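You operate a simulated robot arm through the tools that you are given. There is no shell and no other tool.

The job below is to be done with a simulated two-armed robot. You get a single attempt, and the scene is never put back.

## Task
Zero the blue gauge, then measure the white double plug's cable.
Fine: zero it with the bars shut, open them right up for the plug; the gauge stays closed on the cable.

The check looks at the end state, three seconds after you hand in, the way a careful person would. Anything else that was tipped, shoved, dropped, spilled or broken makes it a failure.

## Robot
Two 7-joint arms with two-finger parallel grippers on one trunk that stands fixed in place. Base frame: the origin is at the foot of the trunk, x ahead of it, y to its left, z up; the work surface is at about z = 0.85. Lengths are in m, angles in degrees, forces in N, time in s.
The left shoulder is at [0.11, 0.169, 1.48], the right one opposite. With the tool pointing down near the work surface each hand reaches from about 0.4 to 0.72 m from the base axis, measured 20 degrees to its own side. Payload 1.57 kg a hand.
Tool frame (each hand has its own): the origin (TCP) lies between the finger pads and is the grasp point; the fingertips stand 0.03 m ahead of it; z points along the fingers, y is the line along which they close. The gripper opens to 0.08 m. The fingers are 0.017 m wide and 0.012 m thick; the gripper's body (0.04 by 0.082 m) begins 0.08 m behind the TCP.
Orientation is that of the tool frame in the base frame, as a unit quaternion [w, x, y, z]. With the fingers straight down and closing along the base's y, the tool's x points along the base's -x, its y along +y and its z along -z.

## Interface
- The arms move only by the tool apply_moves. It takes "left_targets", "right_targets" or both (then of equal length, played together; a hand with none holds still); each is a list of rows, each a list of 7 numbers: the shift along the tool's x, y, z in m, then the turn, a rotation vector about the tool's x, y, z in degrees, then the gripper command, from -1 (fully open) to 1 (shut), values between in proportion. In form: [[x, y, z, wx, wy, wz, fingers], ...]. A call has 1 to 20 rows; each row shifts and turns the commanded pose from where the row before left it, along the tool's axes as they then stand. Each row takes 0.2 s and may step no farther than 0.05 m and 8.6 degrees from the row before; otherwise, or with a gripper value out of range, the whole call is refused. Where a pose cannot be reached the arm comes as near as it can. A force on the tool above 40 N (or 10 N above the force at the start of the call, whichever is more), or a blocked arm, ends the call early, and 0.2 s more pass. The fingers move at their own pace (about 0.072 m/s each) and stop on an object; they squeeze with about 31 N. The grip force told is the motor's: it shows also when the fingers shut on nothing. Time passes only in rows, and 0.2 s behind the last, so rows that do not move let the fingers close. It gives the time, the measured TCP pose, the force on the tool (base axes), the opening and the grip force at its end, in the units of the frame above (readings bear some noise), with the torque about the TCP (base axes, N m) and any sound that the robot's microphone picked up.
- Cameras (640 x 400 px; columns grow to the right, rows downward): "scene" is now at [0.1575, -0.0193, 1.6615]; the picture's right is [-0.27, -0.96, 0.00], its down [-0.74, 0.20, -0.64] and it looks along [0.62, -0.17, -0.77] (base axes); focal length 362 px, centre (320, 200). "left" rides on the left gripper at [0.072, 0.007, -0.122] in its tool frame; the picture's right is [-0.09, 1.00, 0.00], its down [-0.84, -0.08, -0.54] and it looks along [-0.54, -0.05, 0.84] (tool axes); focal length 238 px, centre (320, 200). "right" rides on the right gripper at [0.072, -0.007, -0.122] in its tool frame; the picture's right is [0.09, 1.00, 0.00], its down [-0.84, 0.08, -0.54] and it looks along [-0.54, 0.05, 0.84] (tool axes); focal length 238 px, centre (320, 200). There is no depth. A picture from a camera that has moved, and an enlarged one, comes with that camera's place and axes in the base frame and with its lens.
- grab_frame(camera): a new picture of that camera. No time passes.
- lift_body(by): slides the trunk up (or, below 0, down) by that many m; the arms and the scene camera ride with it, the base frame stays. It gives what a move gives, with no picture.
- aim_head(pan, tilt): turns the head with the scene camera to pan (to the left, within 86 degrees either way) and tilt (down, from -29 to 69), counted from straight ahead of the robot. It gives what a move gives.
- zoom(camera, box): a new picture of the part [left, top, right, bottom] of that camera's present view, enlarged. No time passes.
- job_done(): hands the job in; it is judged then, once.

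Nothing tells you positions but the pictures and the camera data. Unless the task says otherwise, let go and move clear before handing in.

The tools are called after "Call:" as a command line: name --argument value ..., lists and objects as JSON in quotes. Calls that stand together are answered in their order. apply_moves: Moves the arms, as the interface text tells. Its arguments: {"type":"object","properties":{"left_targets":{"type":"array"},"right_targets":{"type":"array"}},"required":[]} The other tools are called the same way: lift_body (by) slides the trunk up or down; aim_head (pan, tilt) turns the head that bears the scene camera; grab_frame (camera) takes a picture; zoom (camera, box) takes an enlarged picture of a part of a camera's view; job_done () hands the job in.

At the start:

```text
t: 0.0
left_tcp_pos: [0.6919, 0.1662, 1.1493]
left_orientation: [0.0, 0.0, 1.0, 0.0]
left_contact_force: [0.2, -0.3, 0.1]
left_moment: [-0.04, -0.01, 0.04]
left_opening: 0.08
left_grasp_force: 0.0
right_tcp_pos: [0.6307, -0.3292, 1.2269]
right_orientation: [0.001, 0.001, 1.0, 0.0]
right_contact_force: [0.6, -0.5, -0.6]
right_moment: [-0.02, -0.02, -0.02]
right_opening: 0.08
right_grasp_force: 0.1
trunk travel left (down, up): [-0.794, 0.096]
head pan, tilt: [-15.4, 50.2]
```

scene: 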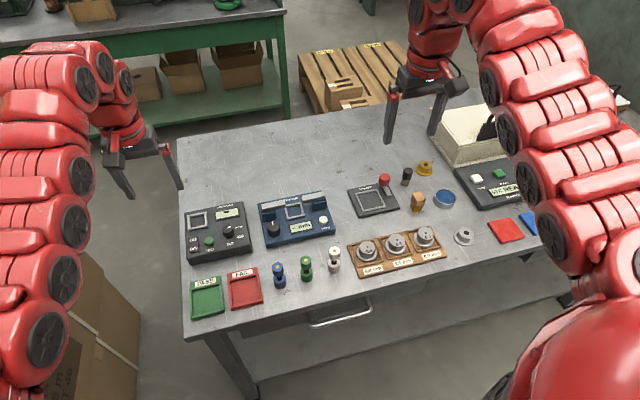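
right: 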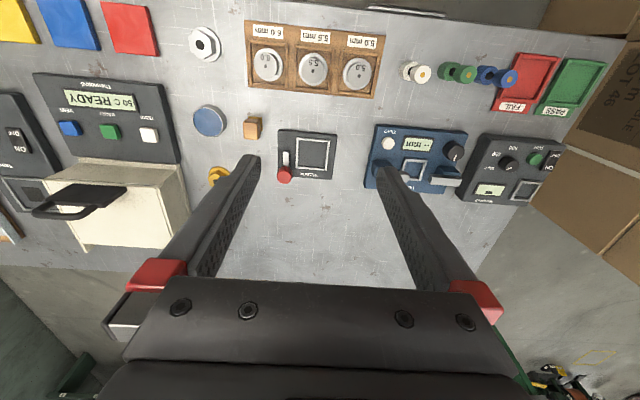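
left: 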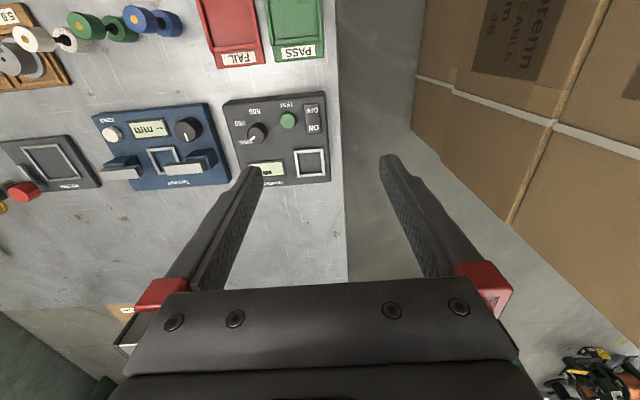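

I see a bench with a blue gauge, a black tester, three double plugs (blue, green, white), trays and other fixtures. First I'll zoom in to read the gauge and the plugs.

Call:
zoom --camera "scene" --box '[170, 170, 370, 295]'

Call:
zoom --camera "left" --box '[0, 0, 340, 212]'

Call:
zoom --camera "right" --box '[340, 40, 600, 203]'

Call:
zoom --camera "scene" --box '[250, 180, 350, 243]'

Call:
zoom --camera "scene" --box '[260, 225, 360, 288]'

```text
3.20 times, centred on (270, 232) of scene
camera zoom: at [0.1575, -0.0193, 1.6615], right [-0.27, -0.96, 0.0], down [-0.74, 0.2, -0.64], along [0.62, -0.17, -0.77], focal length 1158 px, centre (480, 96)
```

zoom: 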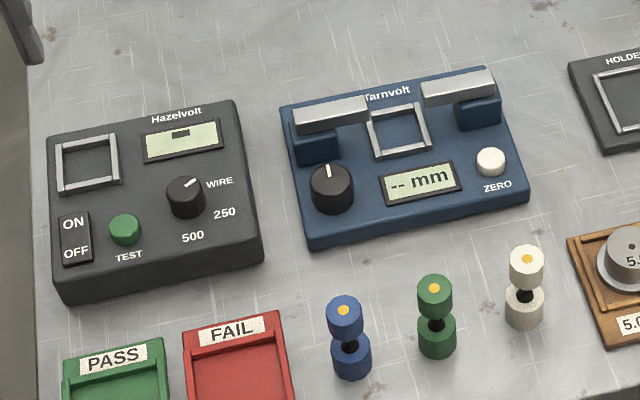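

```text
1.88 times, centred on (170, 106) of left
camera zoom: at [0.6198, 0.1716, 1.2719], right [0.09, 1.0, 0.0], down [0.84, -0.08, 0.54], along [0.54, -0.05, -0.84], focal length 449 px, centre (602, 377)
```

zoom: 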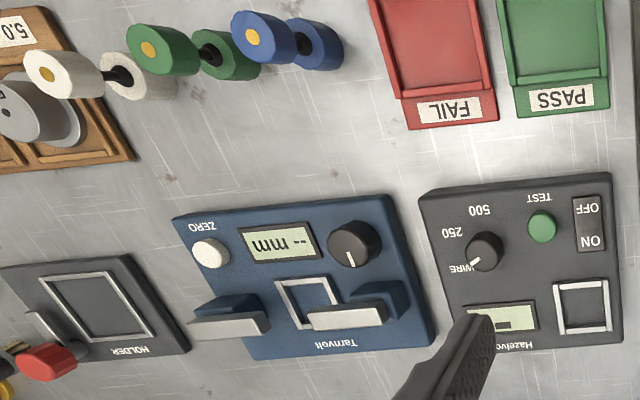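

```text
2.45 times, centred on (470, 122) of right
camera zoom: at [0.5582, -0.3354, 1.3501], right [-0.09, 1.0, 0.0], down [0.84, 0.08, 0.54], along [0.54, 0.05, -0.84], focal length 585 px, centre (-48, 393)
```

zoom: 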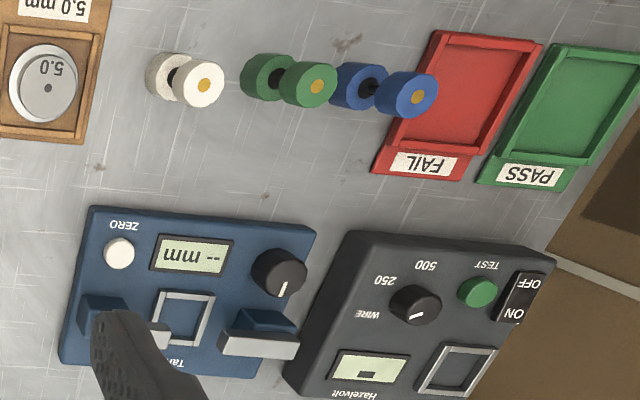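

```text
6.35 times, centred on (300, 212) of scene
camera zoom: at [0.1575, -0.0193, 1.6615], right [-0.27, -0.96, 0.0], down [-0.74, 0.2, -0.64], along [0.62, -0.17, -0.77], focal length 2298 px, centre (447, 127)
```

zoom: 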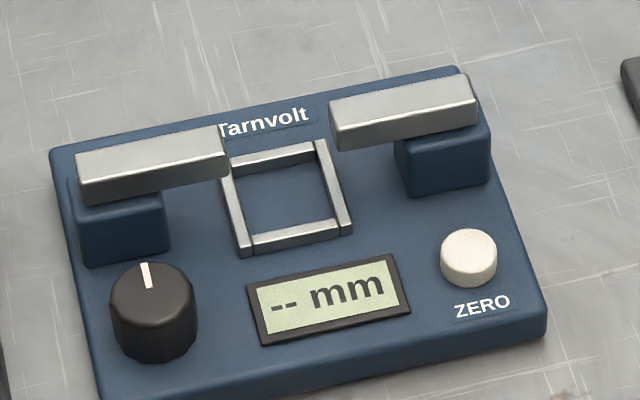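

```text
6.35 times, centred on (310, 256) of scene
camera zoom: at [0.1575, -0.0193, 1.6615], right [-0.27, -0.96, 0.0], down [-0.74, 0.2, -0.64], along [0.62, -0.17, -0.77], focal length 2298 px, centre (384, -159)
```

zoom: 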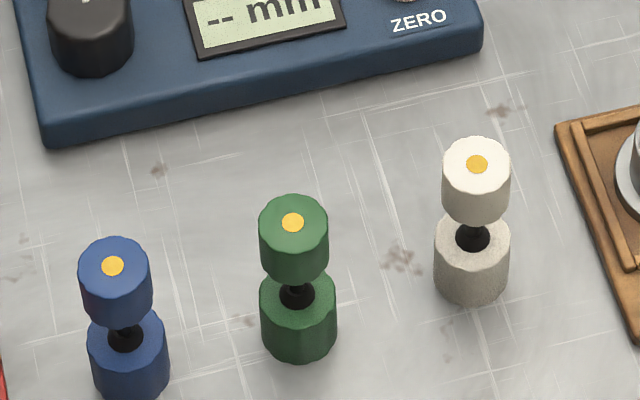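

The gauge has two sliding bars, a socket between them, a knob at front left (about x 0.72, y −0.05) and a ZERO button at front right (about x 0.71, y −0.18). The white plug stands at about (0.575, −0.17). The gauge is at the edge of reach, so I'll move the left arm aside and lower the trunk to gain reach.

Call:
apply_moves --left_targets '[[0, 0.04, -0.03, 0, 0, 0, -1], [0, 0.04, -0.03, 0, 0, 0, -1], [0, 0.03, -0.03, 0, 0, 0, -1], [0, 0, 0, 0, 0, 0, -1]]' --right_targets '[[0, 0.03, 0, 0, 0, 0, -1], [0, 0.03, 0, 0, 0, 0, -1], [0, 0.03, 0, 0, 0, 0, -1], [0, 0, 0, 0, 0, 0, -1]]'

```text
t: 1.0
left_tcp_pos: [0.6922, 0.2747, 1.2406]
left_orientation: [-0.001, 0.001, 1.0, 0.0]
left_contact_force: [0.6, 0.1, 0.6]
left_moment: [-0.04, 0.0, -0.02]
left_opening: 0.0799
left_grasp_force: 0.0
right_tcp_pos: [0.6337, -0.2401, 1.2218]
right_orientation: [0.0, 0.002, 1.0, 0.0]
right_contact_force: [0.9, -1.1, 0.3]
right_moment: [0.0, 0.0, 0.02]
right_opening: 0.0802
right_grasp_force: 0.1
right hand out of reach, approached as far as the arm can: row 2
trunk travel left (down, up): [-0.794, 0.096]
head pan, tilt: [-15.4, 50.2]
```

The left arm is clear and both hands are well above the bench. I'll lower the trunk in a modest step and look again.

Call:
lift_body --by -0.12

Call:
grab_frame --camera "scene"

Call:
grab_frame --camera "right"

```text
t: 2.5
left_tcp_pos: [0.6915, 0.2745, 1.1213]
left_orientation: [-0.001, -0.001, 1.0, 0.0]
left_contact_force: [0.6, -0.3, -0.9]
left_moment: [0.0, -0.01, -0.07]
left_opening: 0.08
left_grasp_force: 0.2
right_tcp_pos: [0.6344, -0.2405, 1.1008]
right_orientation: [0.0, 0.001, 1.0, 0.001]
right_contact_force: [0.0, 0.2, 0.4]
right_moment: [-0.01, -0.01, -0.03]
right_opening: 0.08
right_grasp_force: 0.2
trunk travel left (down, up): [-0.674, 0.216]
head pan, tilt: [-15.4, 50.2]
```

```text
taken
camera scene: at [0.1572, -0.0192, 1.5416], right [-0.27, -0.96, 0.0], down [-0.74, 0.2, -0.64], along [0.62, -0.17, -0.77], focal length 362 px, centre (320, 200)
```

scene: 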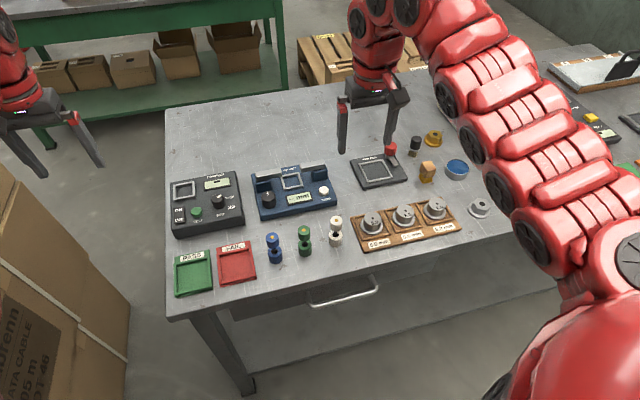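

```text
taken
camera right: at [0.5613, -0.246, 1.224], right [-0.09, 1.0, 0.0], down [0.84, 0.08, 0.54], along [0.54, 0.05, -0.84], focal length 238 px, centre (320, 200)
```

right: 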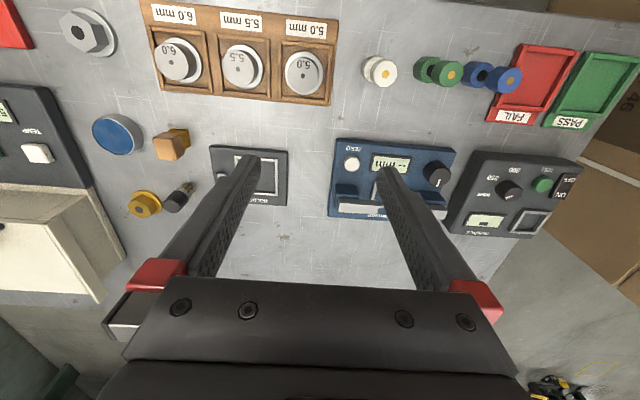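

Looks clear: nothing is near the hand. I'll move the right hand above the gauge to get close views of it.

Call:
apply_moves --right_targets '[[-0.022, 0.027, 0, 0, 0, 0, -1], [-0.022, 0.027, 0, 0, 0, 0, -1], [-0.022, 0.027, 0, 0, 0, 0, -1], [-0.022, 0.027, 0, 0, 0, 0, -1], [-0.022, 0.027, 0, 0, 0, 0, -1], [0, 0, 0, 0, 0, 0, -1]]'

Call:
grab_frame --camera "right"

Call:
grab_frame --camera "scene"

```text
t: 3.9
left_tcp_pos: [0.6923, 0.2747, 1.1194]
left_orientation: [0.0, -0.001, 1.0, 0.0]
left_contact_force: [0.7, -0.1, 0.2]
left_moment: [-0.04, -0.03, 0.01]
left_opening: 0.08
left_grasp_force: 0.0
right_tcp_pos: [0.7147, -0.1404, 1.0997]
right_orientation: [0.0, 0.001, 1.0, -0.001]
right_contact_force: [0.1, 0.3, -0.1]
right_moment: [0.02, 0.01, 0.01]
right_opening: 0.0798
right_grasp_force: 0.1
right hand out of reach, approached as far as the arm can: row 4, 5
trunk travel left (down, up): [-0.674, 0.216]
head pan, tilt: [-15.4, 50.2]
```

```text
taken
camera right: at [0.6428, -0.1458, 1.2232], right [-0.09, 1.0, 0.0], down [0.84, 0.08, 0.54], along [0.54, 0.05, -0.84], focal length 238 px, centre (320, 200)
```

right: 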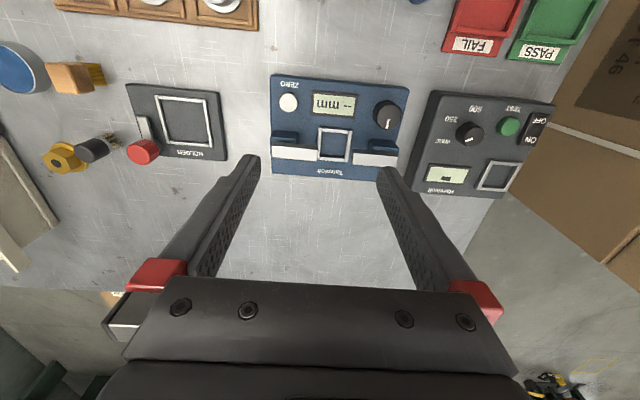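

```text
taken
camera scene: at [0.158, -0.0184, 1.5415], right [-0.26, -0.96, 0.0], down [-0.74, 0.2, -0.64], along [0.62, -0.17, -0.77], focal length 362 px, centre (320, 200)
```

scene: 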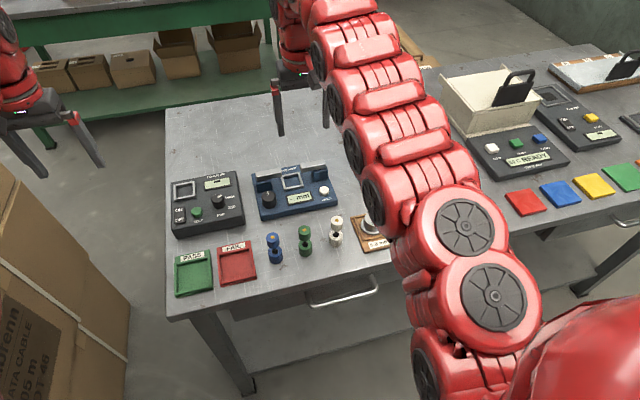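

The straight-down reach runs out just short of the gauge's far part. I'll zoom in to pin down the gauge geometry before deciding on the hand's tilt.

Call:
zoom --camera "right" --box '[260, 65, 420, 165]'

Call:
zoom --camera "scene" --box '[240, 155, 350, 224]'

Call:
zoom --camera "scene" --box '[250, 205, 360, 274]'

Call:
zoom --camera "left" --box '[0, 40, 240, 190]'

```text
4.00 times, centred on (340, 115) of right
camera zoom: at [0.6428, -0.1458, 1.2232], right [-0.09, 1.0, 0.0], down [0.84, 0.08, 0.54], along [0.54, 0.05, -0.84], focal length 953 px, centre (240, 540)
```

zoom: 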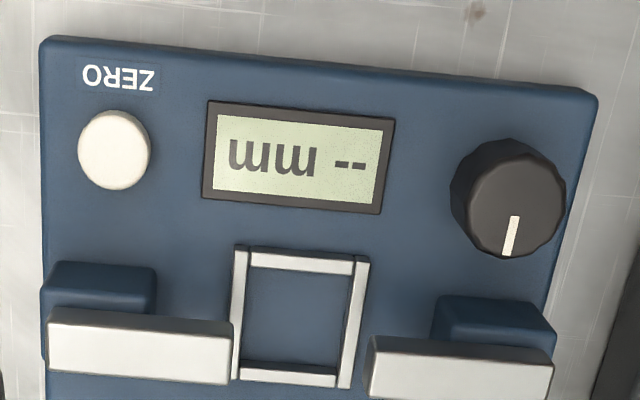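

```text
5.80 times, centred on (295, 190) of scene
camera zoom: at [0.158, -0.0184, 1.5415], right [-0.26, -0.96, 0.0], down [-0.74, 0.2, -0.64], along [0.62, -0.17, -0.77], focal length 2098 px, centre (465, 261)
```

zoom: 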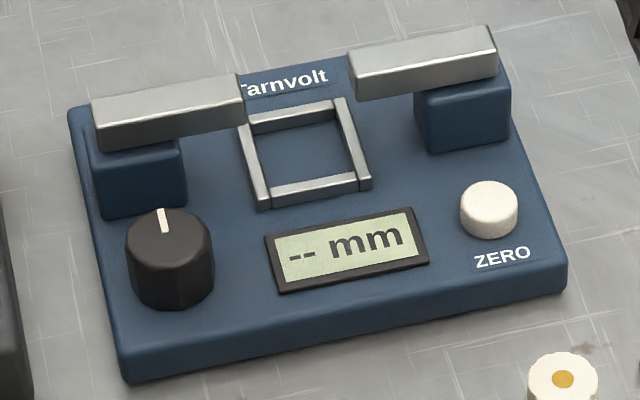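

```text
5.80 times, centred on (305, 240) of scene
camera zoom: at [0.158, -0.0184, 1.5415], right [-0.26, -0.96, 0.0], down [-0.74, 0.2, -0.64], along [0.62, -0.17, -0.77], focal length 2098 px, centre (407, -29)
```

zoom: 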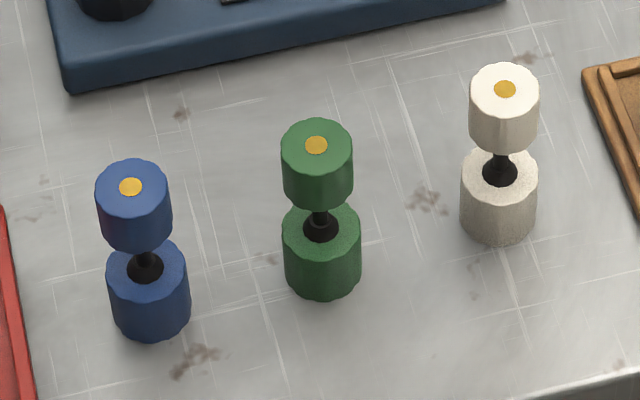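

```text
2.67 times, centred on (120, 115) of left
camera zoom: at [0.6205, 0.2814, 1.242], right [0.09, 1.0, 0.0], down [0.84, -0.08, 0.54], along [0.54, -0.05, -0.84], focal length 636 px, centre (853, 427)
```

zoom: 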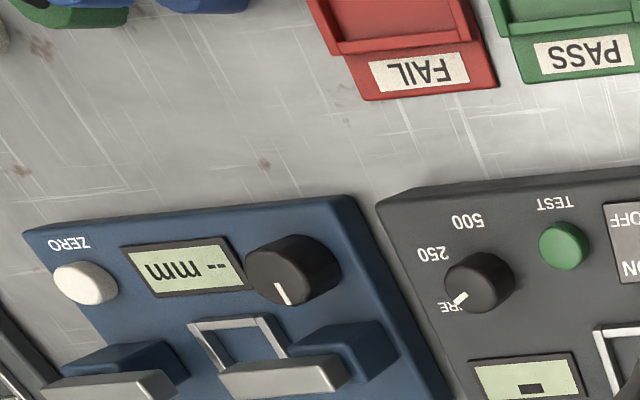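

Triangulated positions so far:
- Socket: about (0.762, −0.113), frame top near z 0.885
- Knob top: about (0.715, −0.049, 0.90)
- ZERO button top: about (0.707, −0.180, 0.893)
- White plug: about (0.581, −0.171), 0.087 tall

I'll lower the trunk a bit more and test how far the right hand reaches.

Call:
lift_body --by -0.06

Call:
apply_moves --right_targets '[[-0.02, 0.01, 0, 0, 0, 0, -1], [-0.02, 0.01, 0, 0, 0, 0, -1], [0, 0, 0, 0, 0, 0, -1]]'

```text
t: 4.9
left_tcp_pos: [0.6918, 0.2741, 1.06]
left_orientation: [0.0, 0.0, 1.0, 0.0]
left_contact_force: [1.0, 0.1, 0.5]
left_moment: [-0.01, -0.03, 0.01]
left_opening: 0.0797
left_grasp_force: 0.0
right_tcp_pos: [0.7144, -0.1406, 1.0407]
right_orientation: [0.0, 0.001, 1.0, 0.0]
right_contact_force: [0.0, 0.8, -0.4]
right_moment: [0.01, -0.03, 0.03]
right_opening: 0.0797
right_grasp_force: 0.2
trunk travel left (down, up): [-0.614, 0.276]
head pan, tilt: [-15.4, 50.2]
```

```text
t: 5.7
left_tcp_pos: [0.6926, 0.2739, 1.0603]
left_orientation: [0.0, 0.0, 1.0, 0.001]
left_contact_force: [0.6, -0.7, -0.1]
left_moment: [-0.01, 0.0, -0.02]
left_opening: 0.08
left_grasp_force: 0.0
right_tcp_pos: [0.7146, -0.1397, 1.0397]
right_orientation: [0.0, 0.001, 1.0, 0.0]
right_contact_force: [0.2, 0.6, 0.7]
right_moment: [-0.02, 0.01, 0.02]
right_opening: 0.0802
right_grasp_force: 0.0
right hand out of reach, approached as far as the arm can: row 1, 2
trunk travel left (down, up): [-0.614, 0.276]
head pan, tilt: [-15.4, 50.2]
```

It stays at the same limit, as expected at an unchanged shoulder-relative height. I'll lower the hand a little relative to the shoulder and try forward again.

Call:
apply_moves --right_targets '[[0, 0, 0.04, 0, 0, 0, -1], [-0.02, 0.0, 0, 0, 0, 0, -1], [-0.02, 0.0, 0, 0, 0, 0, -1], [0, 0, 0, 0, 0, 0, -1]]'

```text
t: 6.7
left_tcp_pos: [0.693, 0.276, 1.0599]
left_orientation: [0.001, 0.0, 1.0, 0.0]
left_contact_force: [-0.2, -0.3, -0.5]
left_moment: [-0.02, 0.0, -0.03]
left_opening: 0.0799
left_grasp_force: 0.0
right_tcp_pos: [0.7241, -0.1408, 1.0007]
right_orientation: [0.0, 0.0, 1.0, 0.0]
right_contact_force: [0.0, 0.5, -0.1]
right_moment: [0.01, 0.0, 0.05]
right_opening: 0.08
right_grasp_force: 0.0
right hand out of reach, approached as far as the arm can: row 2, 3
trunk travel left (down, up): [-0.614, 0.276]
head pan, tilt: [-15.4, 50.2]
```

The measured reach limit is about 0.615 m horizontally from the shoulder. The gauge needs the fingers tilted slightly forward, hand leaning back, which also keeps the hand away from the bars. I'll apply a 12° pitch and check the result.

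Call:
apply_moves --right_targets '[[0.015, 0, 0, 0, -6, 0, -1], [0.005, 0, 0, 0, -6, 0, -1], [0, 0, 0, 0, 0, 0, -1]]'

```text
t: 7.5
left_tcp_pos: [0.693, 0.2742, 1.0595]
left_orientation: [0.0, 0.001, 1.0, -0.001]
left_contact_force: [0.1, -0.1, 0.9]
left_moment: [0.0, 0.0, -0.01]
left_opening: 0.0799
left_grasp_force: 0.1
right_tcp_pos: [0.7182, -0.1378, 1.0085]
right_orientation: [0.105, 0.001, 0.995, -0.001]
right_contact_force: [0.6, -0.3, 0.9]
right_moment: [-0.02, 0.01, -0.04]
right_opening: 0.0802
right_grasp_force: 0.2
right hand out of reach, approached as far as the arm can: row 1
trunk travel left (down, up): [-0.614, 0.276]
head pan, tilt: [-15.4, 50.2]
```

The tilt is in. Now I'll move over the knob at a safe height with the fingers partly open, and look.

Call:
apply_moves --right_targets '[[0.005, 0.03, 0.008, 0, 0, 0, -0.4], [0.005, 0.03, 0.008, 0, 0, 0, -0.4], [0.005, 0.029, 0.008, 0, 0, 0, -0.4], [0, 0, 0, 0, 0, 0, -0.4]]'

Call:
grab_frame --camera "right"

Call:
grab_frame --camera "scene"

```text
t: 8.5
left_tcp_pos: [0.6932, 0.2742, 1.0596]
left_orientation: [0.0, 0.0, 1.0, 0.0]
left_contact_force: [0.7, 0.4, 0.2]
left_moment: [0.03, 0.04, 0.03]
left_opening: 0.08
left_grasp_force: 0.2
right_tcp_pos: [0.7083, -0.0517, 0.9828]
right_orientation: [0.105, 0.001, 0.994, 0.0]
right_contact_force: [0.0, 0.0, 0.2]
right_moment: [0.0, 0.01, 0.0]
right_opening: 0.0559
right_grasp_force: 0.1
trunk travel left (down, up): [-0.614, 0.276]
head pan, tilt: [-15.4, 50.2]
```

```text
taken
camera right: at [0.6119, -0.0568, 1.089], right [-0.09, 1.0, -0.02], down [0.71, 0.08, 0.7], along [0.7, 0.05, -0.71], focal length 238 px, centre (320, 200)
```

right: 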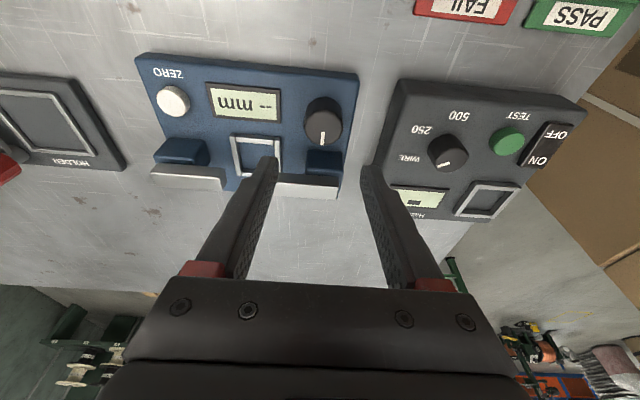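

```text
taken
camera scene: at [0.1575, -0.0197, 1.4815], right [-0.27, -0.96, 0.0], down [-0.74, 0.2, -0.64], along [0.62, -0.17, -0.77], focal length 362 px, centre (320, 200)
```

scene: 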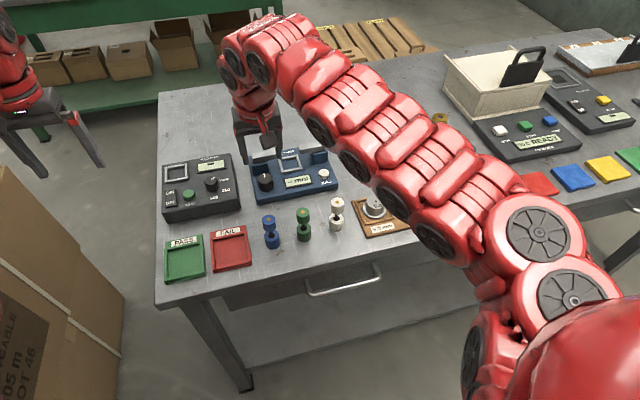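

The hand is above the knob, slightly forward of it. I'll zoom in to refine the knob's position.

Call:
zoom --camera "right" --box '[270, 70, 398, 150]'

Call:
zoom --camera "right" --box '[130, 40, 386, 200]'

Call:
zoom --camera "scene" --box '[225, 125, 353, 205]'

```text
5.00 times, centred on (334, 110) of right
camera zoom: at [0.6119, -0.0568, 1.089], right [-0.09, 1.0, -0.02], down [0.71, 0.08, 0.7], along [0.7, 0.05, -0.71], focal length 1192 px, centre (250, 650)
```

zoom: 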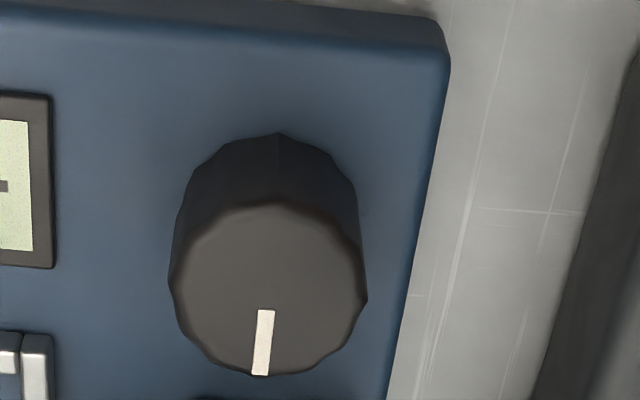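

```text
2.50 times, centred on (258, 120) of right
camera zoom: at [0.6119, -0.0568, 1.089], right [-0.09, 1.0, -0.02], down [0.71, 0.08, 0.7], along [0.7, 0.05, -0.71], focal length 596 px, centre (475, 400)
```

zoom: 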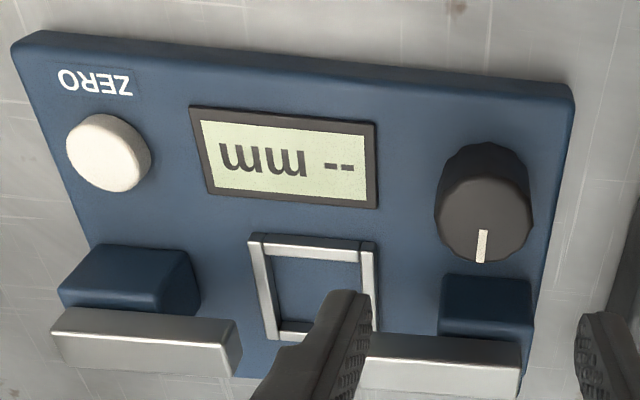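

```text
5.00 times, centred on (289, 165) of scene
camera zoom: at [0.1575, -0.0197, 1.4815], right [-0.27, -0.96, 0.0], down [-0.74, 0.2, -0.64], along [0.62, -0.17, -0.77], focal length 1809 px, centre (475, 375)
```

zoom: 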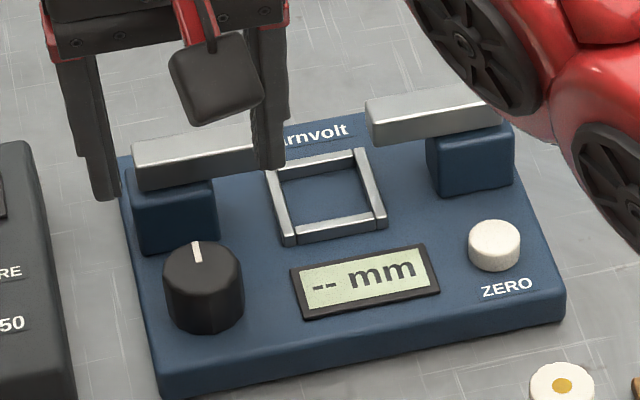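

The knob is about 34 mm across with its centre near (0.711, −0.048) and its top near z 0.90. The jaw block's front is at x ≈ 0.749, so the fingers have room to turn. I'll come down halfway and check.

Call:
apply_moves --right_targets '[[0.006, 0.0033, 0.018, 0, 0, 0, -0.4], [0, 0, 0.017, 0, 0, 0, -0.4], [0, 0, 0, 0, 0, 0, -0.4]]'

Call:
grab_frame --camera "right"

Call:
zoom --camera "scene" --box '[225, 125, 353, 205]'

```text
t: 9.3
left_tcp_pos: [0.6929, 0.2744, 1.0592]
left_orientation: [0.0, 0.0, 1.0, 0.0]
left_contact_force: [-0.7, 0.2, 0.5]
left_moment: [0.02, -0.01, -0.04]
left_opening: 0.0801
left_grasp_force: 0.0
right_tcp_pos: [0.7095, -0.0474, 0.9474]
right_orientation: [0.105, 0.0, 0.994, 0.0]
right_contact_force: [-0.1, 0.4, -0.2]
right_moment: [0.01, 0.0, 0.0]
right_opening: 0.0563
right_grasp_force: 0.1
trunk travel left (down, up): [-0.614, 0.276]
head pan, tilt: [-15.4, 50.2]
```

```text
taken
camera right: at [0.6134, -0.0537, 1.0532], right [-0.09, 1.0, -0.02], down [0.71, 0.08, 0.7], along [0.7, 0.05, -0.71], focal length 238 px, centre (320, 200)
```

right: 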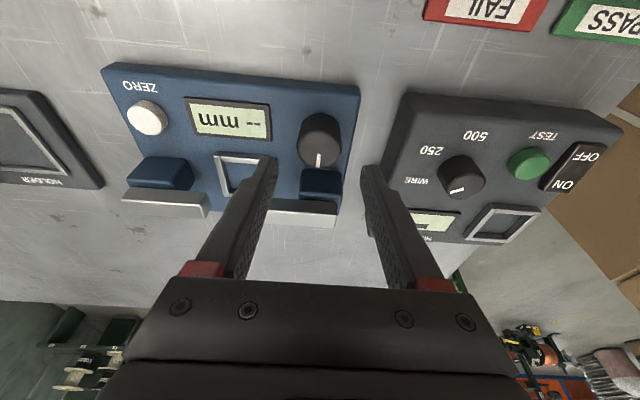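

```text
5.00 times, centred on (289, 165) of scene
camera zoom: at [0.1572, -0.0192, 1.4816], right [-0.27, -0.96, 0.0], down [-0.74, 0.2, -0.64], along [0.62, -0.17, -0.77], focal length 1809 px, centre (475, 375)
```

zoom: 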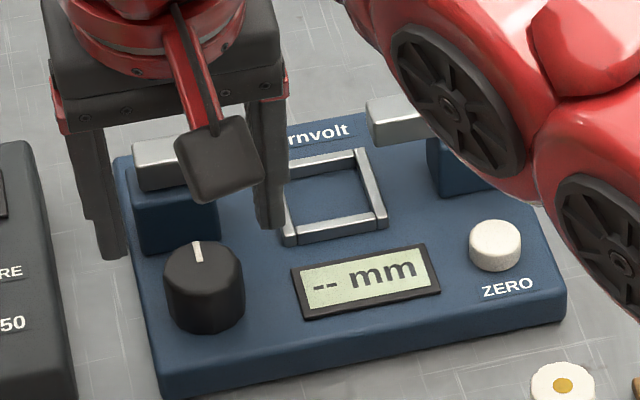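

Call:
zoom --camera "right" --box '[256, 90, 384, 170]'

```text
5.00 times, centred on (320, 130) of right
camera zoom: at [0.6134, -0.0537, 1.0532], right [-0.09, 1.0, -0.02], down [0.71, 0.08, 0.7], along [0.7, 0.05, -0.71], focal length 1192 px, centre (320, 550)
```

zoom: 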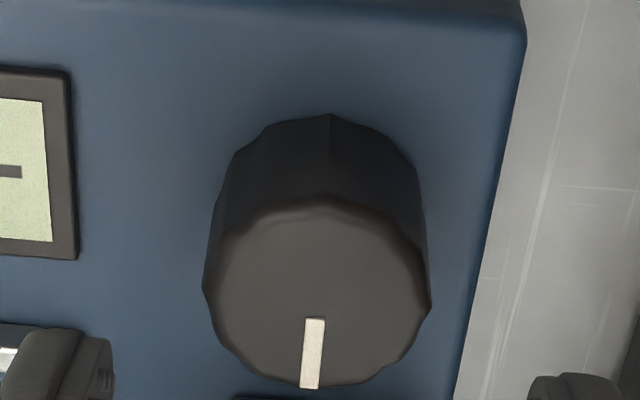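

The knob's centre is confirmed at about (0.7105, −0.0484). I'll lower the fingers around it.

Call:
apply_moves --right_targets '[[0.0061, -0.001, 0.012, 0, 0, 0, -0.4], [0, 0, 0.012, 0, 0, 0, -0.4], [0, 0, 0.011, 0, 0, 0, -0.4], [0, 0, 0, 0, 0, 0, -0.4]]'

Call:
grab_frame --camera "right"

Call:
zoom --camera "scene" --box '[225, 125, 353, 205]'

```text
t: 10.3
left_tcp_pos: [0.6921, 0.2748, 1.0602]
left_orientation: [0.0, 0.0, 1.0, 0.0]
left_contact_force: [-0.6, -1.2, -0.4]
left_moment: [-0.01, -0.01, 0.0]
left_opening: 0.0802
left_grasp_force: 0.0
right_tcp_pos: [0.7106, -0.0488, 0.9118]
right_orientation: [0.105, 0.0, 0.995, -0.001]
right_contact_force: [-0.2, 0.1, 0.5]
right_moment: [-0.02, -0.01, 0.02]
right_opening: 0.0559
right_grasp_force: 0.1
trunk travel left (down, up): [-0.614, 0.276]
head pan, tilt: [-15.4, 50.2]
```

```text
taken
camera right: at [0.6148, -0.0545, 1.0182], right [-0.09, 1.0, -0.02], down [0.71, 0.08, 0.7], along [0.7, 0.05, -0.71], focal length 238 px, centre (320, 200)
```

right: 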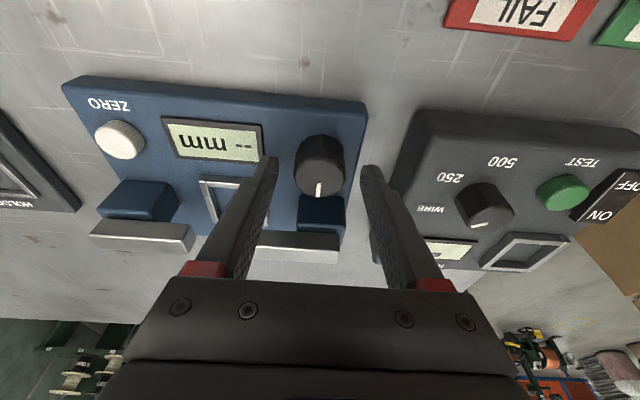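

```text
5.00 times, centred on (289, 165) of scene
camera zoom: at [0.1573, -0.0192, 1.4816], right [-0.27, -0.96, 0.0], down [-0.74, 0.2, -0.64], along [0.62, -0.17, -0.77], focal length 1809 px, centre (475, 375)
```

zoom: 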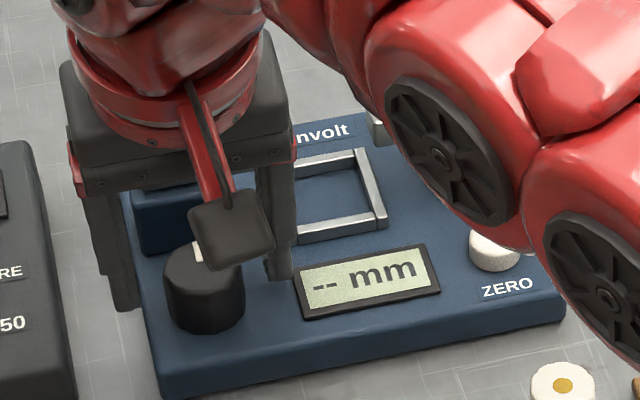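

The fingers straddle the knob with no contact. Now I'll close on it.

Call:
apply_moves --right_targets '[[0, 0, 0, 0, 0, 0, 0.2], [0, 0, 0, 0, 0, 0, 1], [0, 0, 0, 0, 0, 0, 1], [0, 0, 0, 0, 0, 0, 1]]'

Call:
grab_frame --camera "right"

```text
t: 11.3
left_tcp_pos: [0.6926, 0.2739, 1.0603]
left_orientation: [0.0, 0.0, 1.0, 0.0]
left_contact_force: [0.3, 0.3, 0.0]
left_moment: [0.02, 0.0, 0.01]
left_opening: 0.0799
left_grasp_force: 0.0
right_tcp_pos: [0.7106, -0.0478, 0.9121]
right_orientation: [0.104, 0.001, 0.995, 0.0]
right_contact_force: [0.5, -1.2, 0.7]
right_moment: [-0.06, 0.0, -0.04]
right_opening: 0.033
right_grasp_force: 40.8
trunk travel left (down, up): [-0.614, 0.276]
head pan, tilt: [-15.4, 50.2]
```

```text
taken
camera right: at [0.615, -0.0548, 1.018], right [-0.09, 1.0, -0.02], down [0.71, 0.08, 0.7], along [0.7, 0.05, -0.71], focal length 238 px, centre (320, 200)
```

right: 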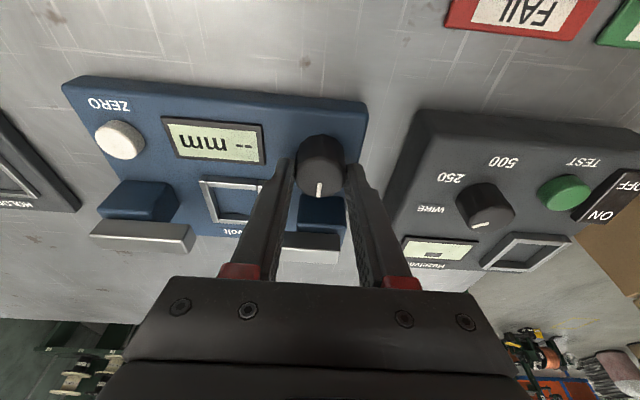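

The grip is centred and firm. I'll try a small clockwise turn (seen from above) and see which way the bars move.

Call:
apply_moves --right_targets '[[0, 0, 0, 1.664, 0, 7.824, 1], [0, 0, 0, 1.664, 0, 7.824, 1], [0, 0, 0, 0, 0, 0, 1]]'

Call:
grab_frame --camera "right"

Call:
zoom --camera "scene" --box '[225, 125, 353, 205]'

```text
t: 12.1
left_tcp_pos: [0.6933, 0.2745, 1.0604]
left_orientation: [0.0, 0.0, 1.0, 0.0]
left_contact_force: [-0.3, 0.3, 1.1]
left_moment: [0.01, 0.01, 0.01]
left_opening: 0.08
left_grasp_force: 0.1
right_tcp_pos: [0.7102, -0.0485, 0.9117]
right_orientation: [0.103, 0.14, 0.985, -0.014]
right_contact_force: [4.2, 0.7, 3.4]
right_moment: [-0.1, -0.28, 0.03]
right_opening: 0.033
right_grasp_force: 40.6
trunk travel left (down, up): [-0.614, 0.276]
head pan, tilt: [-15.4, 50.2]
```

```text
taken
camera right: at [0.6169, -0.0276, 1.0179], right [0.19, 0.98, -0.02], down [0.7, -0.12, 0.7], along [0.69, -0.15, -0.71], focal length 238 px, centre (320, 200)
```

right: 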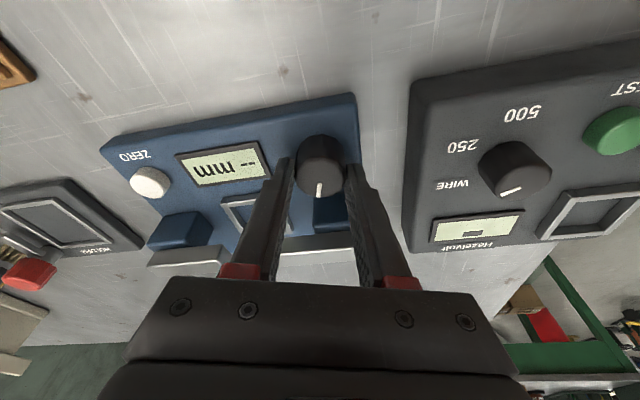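

```text
5.00 times, centred on (289, 165) of scene
camera zoom: at [0.1576, -0.019, 1.4815], right [-0.27, -0.96, 0.0], down [-0.74, 0.2, -0.64], along [0.62, -0.17, -0.77], focal length 1809 px, centre (475, 375)
```

zoom: 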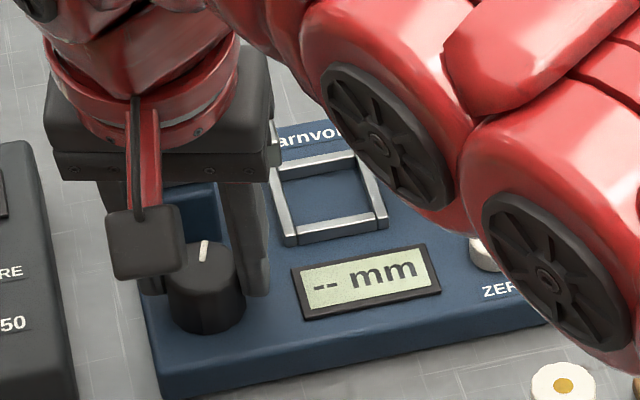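

Call:
zoom --camera "right" --box '[90, 80, 410, 280]'

```text
2.00 times, centred on (250, 180) of right
camera zoom: at [0.6169, -0.0276, 1.0179], right [0.19, 0.98, -0.02], down [0.7, -0.12, 0.7], along [0.69, -0.15, -0.71], focal length 477 px, centre (460, 240)
```

zoom: 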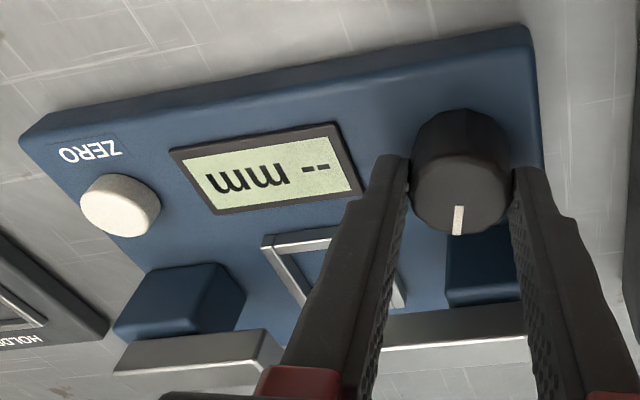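

Call:
grab_frame --camera "left"

Call:
zoom --camera "left" --box '[0, 80, 160, 180]'

```text
taken
camera left: at [0.6203, 0.2807, 1.1824], right [0.09, 1.0, 0.0], down [0.84, -0.08, 0.54], along [0.54, -0.05, -0.84], focal length 238 px, centre (320, 200)
```

left: 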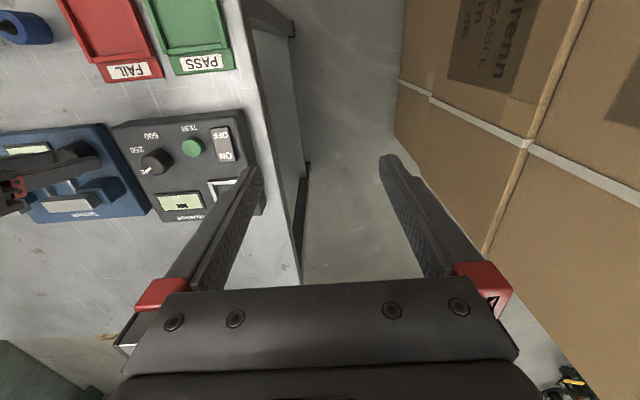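

```text
4.00 times, centred on (80, 130) of left
camera zoom: at [0.6203, 0.2807, 1.1824], right [0.09, 1.0, 0.0], down [0.84, -0.08, 0.54], along [0.54, -0.05, -0.84], focal length 953 px, centre (1280, 480)
```

zoom: 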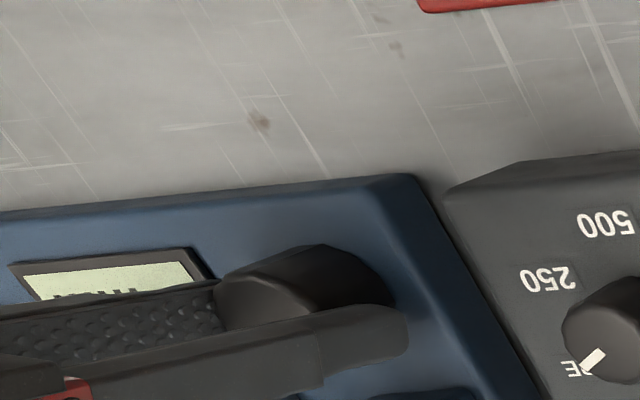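

The pointer turned with the fingers and the right-hand bar's inner end seems to have moved inward. I'll continue clockwise in small steps and track it.

Call:
apply_moves --right_targets '[[0, 0, 0, 1.664, 0, 7.824, 1], [0, 0, 0, 1.664, 0, 7.824, 1], [0, 0, 0, 0, 0, 0, 1]]'

Call:
zoom --camera "right" --box '[90, 80, 410, 280]'

Call:
zoom --camera "scene" --box '[225, 125, 353, 205]'

```text
t: 12.9
left_tcp_pos: [0.6912, 0.2756, 1.0606]
left_orientation: [-0.001, 0.0, 1.0, 0.0]
left_contact_force: [0.7, 0.5, 0.3]
left_moment: [-0.03, -0.02, -0.02]
left_opening: 0.0799
left_grasp_force: 0.0
right_tcp_pos: [0.7118, -0.0487, 0.9123]
right_orientation: [0.101, 0.275, 0.956, -0.03]
right_contact_force: [6.1, 2.0, 2.6]
right_moment: [-0.08, -0.4, 0.02]
right_opening: 0.033
right_grasp_force: 41.2
trunk travel left (down, up): [-0.614, 0.276]
head pan, tilt: [-15.4, 50.2]
```

```text
2.00 times, centred on (250, 180) of right
camera zoom: at [0.6263, -0.0021, 1.018], right [0.45, 0.89, -0.02], down [0.64, -0.31, 0.7], along [0.62, -0.33, -0.71], focal length 477 px, centre (460, 240)
```

zoom: 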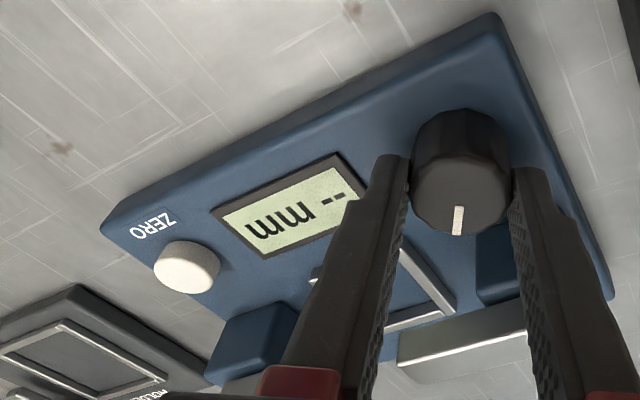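

```text
5.00 times, centred on (289, 165) of scene
camera zoom: at [0.1581, -0.0186, 1.4815], right [-0.27, -0.96, 0.0], down [-0.74, 0.2, -0.64], along [0.62, -0.17, -0.77], focal length 1809 px, centre (475, 375)
```

zoom: 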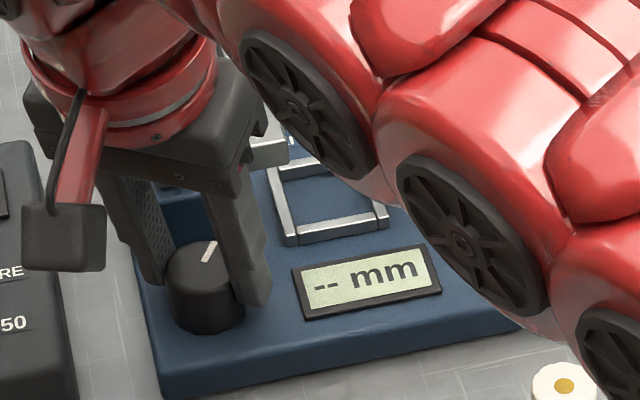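

Both bars appear to be closing slowly. I'll continue to about 56° and then let go and look from above.

Call:
apply_moves --right_targets '[[0, 0, 0, 1.664, 0, 7.824, 1], [0, 0, 0, 1.664, 0, 7.824, 1], [0, 0, 0, 1.664, 0, 7.824, 1], [0, 0, 0, 0, 0, 0, 1]]'

Call:
zoom --camera "right" --box '[90, 80, 410, 280]'

Call:
zoom --camera "scene" --box '[225, 125, 353, 205]'

```text
t: 13.9
left_tcp_pos: [0.693, 0.2761, 1.0595]
left_orientation: [-0.001, 0.0, 1.0, -0.001]
left_contact_force: [0.9, -0.1, -0.1]
left_moment: [-0.01, 0.04, -0.02]
left_opening: 0.0803
left_grasp_force: 0.0
right_tcp_pos: [0.7122, -0.0476, 0.9121]
right_orientation: [0.093, 0.468, 0.878, -0.049]
right_contact_force: [7.7, 6.7, 2.5]
right_moment: [0.72, -0.2, -0.02]
right_opening: 0.0331
right_grasp_force: 41.4
trunk travel left (down, up): [-0.614, 0.276]
head pan, tilt: [-15.4, 50.2]
```

```text
2.00 times, centred on (250, 180) of right
camera zoom: at [0.6524, 0.0289, 1.018], right [0.78, 0.63, -0.02], down [0.46, -0.54, 0.7], along [0.43, -0.55, -0.71], focal length 477 px, centre (460, 240)
```

zoom: 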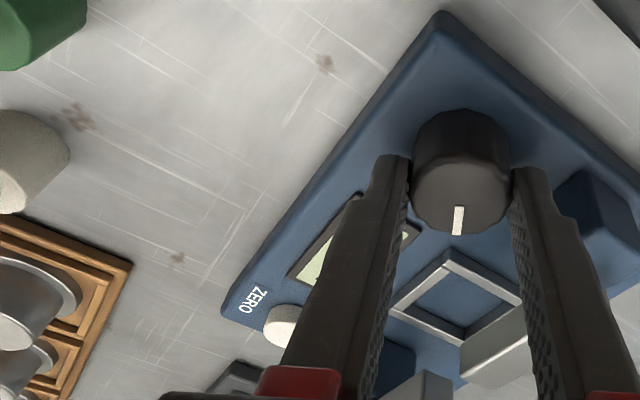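

```text
5.00 times, centred on (289, 165) of scene
camera zoom: at [0.1584, -0.0182, 1.4815], right [-0.27, -0.96, 0.0], down [-0.74, 0.2, -0.64], along [0.62, -0.17, -0.77], focal length 1809 px, centre (475, 375)
```

zoom: 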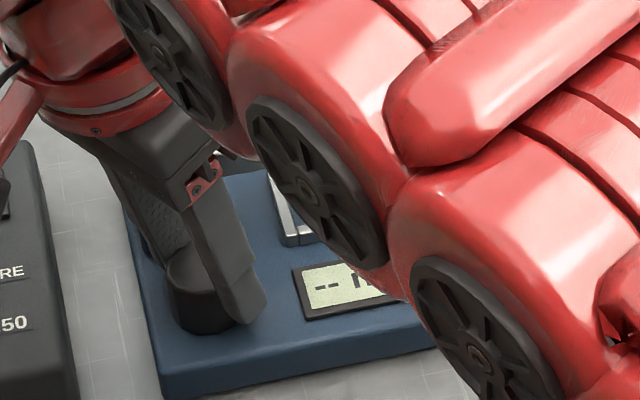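

I'll let go with a small opening, lift straight up, turn the hand back and look at the bars.

Call:
apply_moves --right_targets '[[0, 0, 0, 0, 0, 0, -0.07], [0, 0, 0, 0, 0, 0, -0.07], [-0.0062, 0, -0.0293, 0, 0, 0, -0.07], [-0.0062, 0, -0.0293, 0, 0, 0, -0.07], [0, 0, 0, -1.664, 0, -7.824, -0.2], [0, 0, 0, -1.664, 0, -7.824, -0.2], [0, 0, 0, -1.664, 0, -7.824, -0.2], [0, 0, 0, -1.664, 0, -7.824, -0.2], [0, 0, 0, -1.664, 0, -7.824, -0.2], [0, 0, 0, -1.664, 0, -7.824, -0.2], [0, 0, 0, -1.664, 0, -7.824, -0.2], [0, 0, 0, 0, 0, 0, -0.2]]'

Call:
grab_frame --camera "right"

Call:
zoom --camera "scene" --box '[225, 125, 353, 205]'

```text
t: 16.5
left_tcp_pos: [0.6922, 0.2747, 1.0604]
left_orientation: [0.0, -0.001, 1.0, 0.0]
left_contact_force: [0.5, 0.1, 0.2]
left_moment: [-0.03, -0.01, 0.02]
left_opening: 0.0796
left_grasp_force: 0.2
right_tcp_pos: [0.7114, -0.0488, 0.9727]
right_orientation: [0.105, 0.0, 0.994, 0.0]
right_contact_force: [0.5, -0.1, 0.0]
right_moment: [0.03, 0.0, -0.01]
right_opening: 0.0479
right_grasp_force: 0.0
trunk travel left (down, up): [-0.614, 0.276]
head pan, tilt: [-15.4, 50.2]
```

```text
taken
camera right: at [0.6147, -0.0545, 1.0777], right [-0.09, 1.0, -0.02], down [0.71, 0.08, 0.7], along [0.7, 0.05, -0.71], focal length 238 px, centre (320, 200)
```

right: 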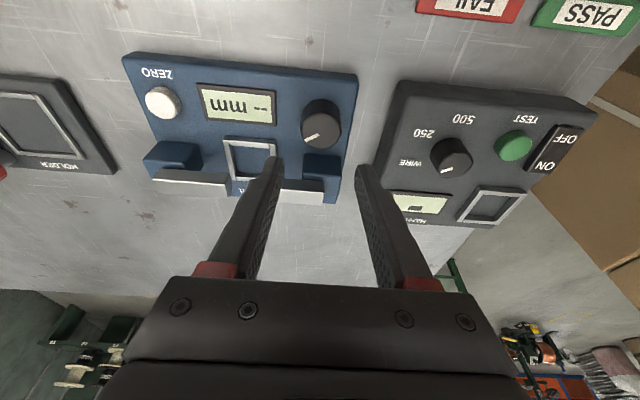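

```text
5.00 times, centred on (289, 165) of scene
camera zoom: at [0.1575, -0.019, 1.4815], right [-0.27, -0.96, 0.0], down [-0.74, 0.2, -0.64], along [0.62, -0.17, -0.77], focal length 1809 px, centre (475, 375)
```

zoom: 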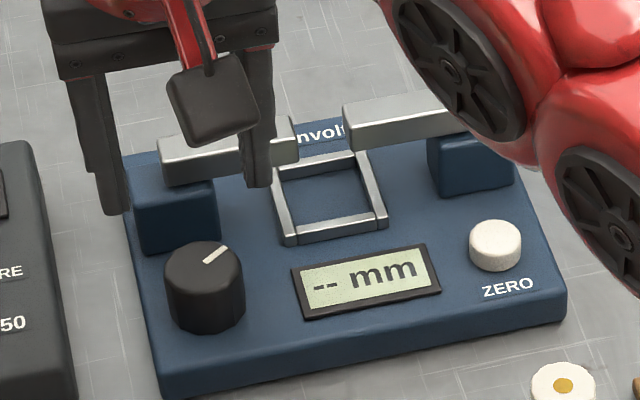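

Clockwise closes: the gap went from about 45 mm to 22 mm over 56°, so about 56° more should shut the bars. I'll regrip and do a second stroke, stepping carefully near the end.

Call:
apply_moves --right_targets '[[0.0105, 0, 0.02, 0, 0, 0, -0.2], [0, 0, 0.02, 0, 0, 0, -0.2], [0, 0, 0.019, 0, 0, 0, -0.2], [0, 0, 0, 0, 0, 0, -0.2], [0, 0, 0, 0, 0, 0, 0.3], [0, 0, 0, 0, 0, 0, 1], [0, 0, 0, 0, 0, 0, 1]]'

Call:
apply_moves --right_targets '[[0, 0, 0, 1.664, 0, 7.824, 1], [0, 0, 0, 1.664, 0, 7.824, 1], [0, 0, 0, 1.664, 0, 7.824, 1], [0, 0, 0, 1.664, 0, 7.824, 1], [0, 0, 0, 0, 0, 0, 1]]'

Call:
zoom --camera "right" --box '[90, 80, 410, 280]'

```text
t: 18.1
left_tcp_pos: [0.6923, 0.2744, 1.0592]
left_orientation: [0.0, 0.0, 1.0, -0.001]
left_contact_force: [0.7, -0.1, 0.6]
left_moment: [0.01, -0.03, -0.02]
left_opening: 0.0799
left_grasp_force: 0.1
right_tcp_pos: [0.7119, -0.0496, 0.9124]
right_orientation: [0.105, 0.001, 0.995, 0.0]
right_contact_force: [-0.6, -4.3, -2.0]
right_moment: [-0.17, -0.35, -0.02]
right_opening: 0.0331
right_grasp_force: 40.7
trunk travel left (down, up): [-0.614, 0.276]
head pan, tilt: [-15.4, 50.2]
```

```text
t: 19.3
left_tcp_pos: [0.691, 0.2742, 1.0609]
left_orientation: [-0.001, 0.0, 1.0, 0.001]
left_contact_force: [-0.2, -0.2, 0.6]
left_moment: [-0.01, 0.0, 0.0]
left_opening: 0.0801
left_grasp_force: 0.1
right_tcp_pos: [0.7137, -0.0485, 0.9138]
right_orientation: [0.1, 0.277, 0.955, -0.029]
right_contact_force: [-1.8, -4.2, -3.5]
right_moment: [-0.38, -0.03, -0.01]
right_opening: 0.033
right_grasp_force: 40.9
trunk travel left (down, up): [-0.614, 0.276]
head pan, tilt: [-15.4, 50.2]
```

```text
2.00 times, centred on (250, 180) of right
camera zoom: at [0.6281, -0.003, 1.018], right [0.45, 0.89, -0.02], down [0.64, -0.31, 0.7], along [0.62, -0.33, -0.71], focal length 477 px, centre (460, 240)
```

zoom: 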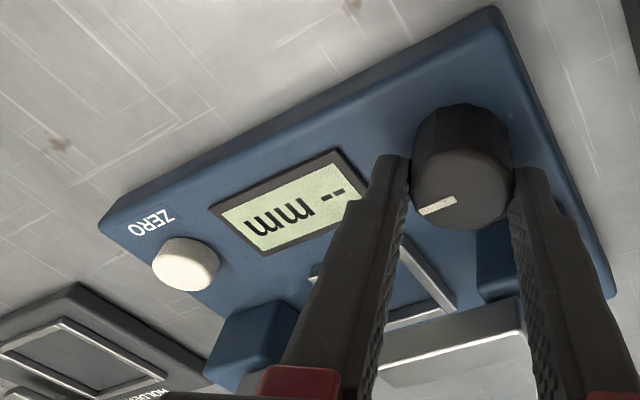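

Call:
apply_moves --right_targets '[[0, 0, 0, 1.664, 0, 7.824, 1], [0, 0, 0, 1.04, 0, 4.89, 1], [0, 0, 0, 0, 0, 0, 1]]'

Call:
zoom --camera "right" --box '[90, 80, 410, 280]'

```text
t: 20.1
left_tcp_pos: [0.6926, 0.2738, 1.0598]
left_orientation: [0.0, 0.0, 1.0, 0.0]
left_contact_force: [0.0, -0.3, 0.2]
left_moment: [0.01, -0.01, -0.01]
left_opening: 0.0801
left_grasp_force: 0.0
right_tcp_pos: [0.7129, -0.0492, 0.9125]
right_orientation: [0.096, 0.382, 0.918, -0.04]
right_contact_force: [-2.2, -4.2, -3.9]
right_moment: [-0.07, 0.26, 0.03]
right_opening: 0.0329
right_grasp_force: 40.9
trunk travel left (down, up): [-0.614, 0.276]
head pan, tilt: [-15.4, 50.2]
```

```text
2.00 times, centred on (250, 180) of right
camera zoom: at [0.6404, 0.0147, 1.0181], right [0.64, 0.77, -0.02], down [0.55, -0.45, 0.7], along [0.53, -0.46, -0.71], focal length 477 px, centre (460, 240)
```

zoom: 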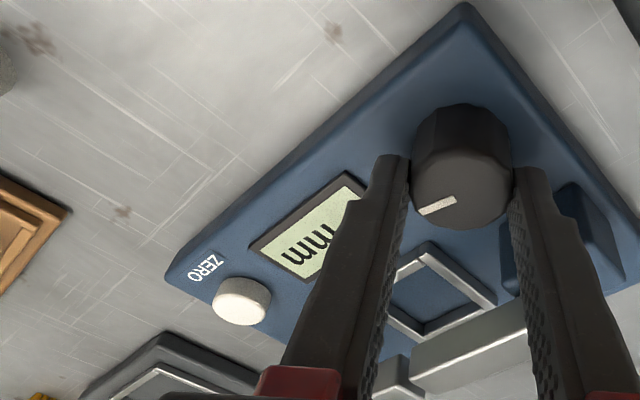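

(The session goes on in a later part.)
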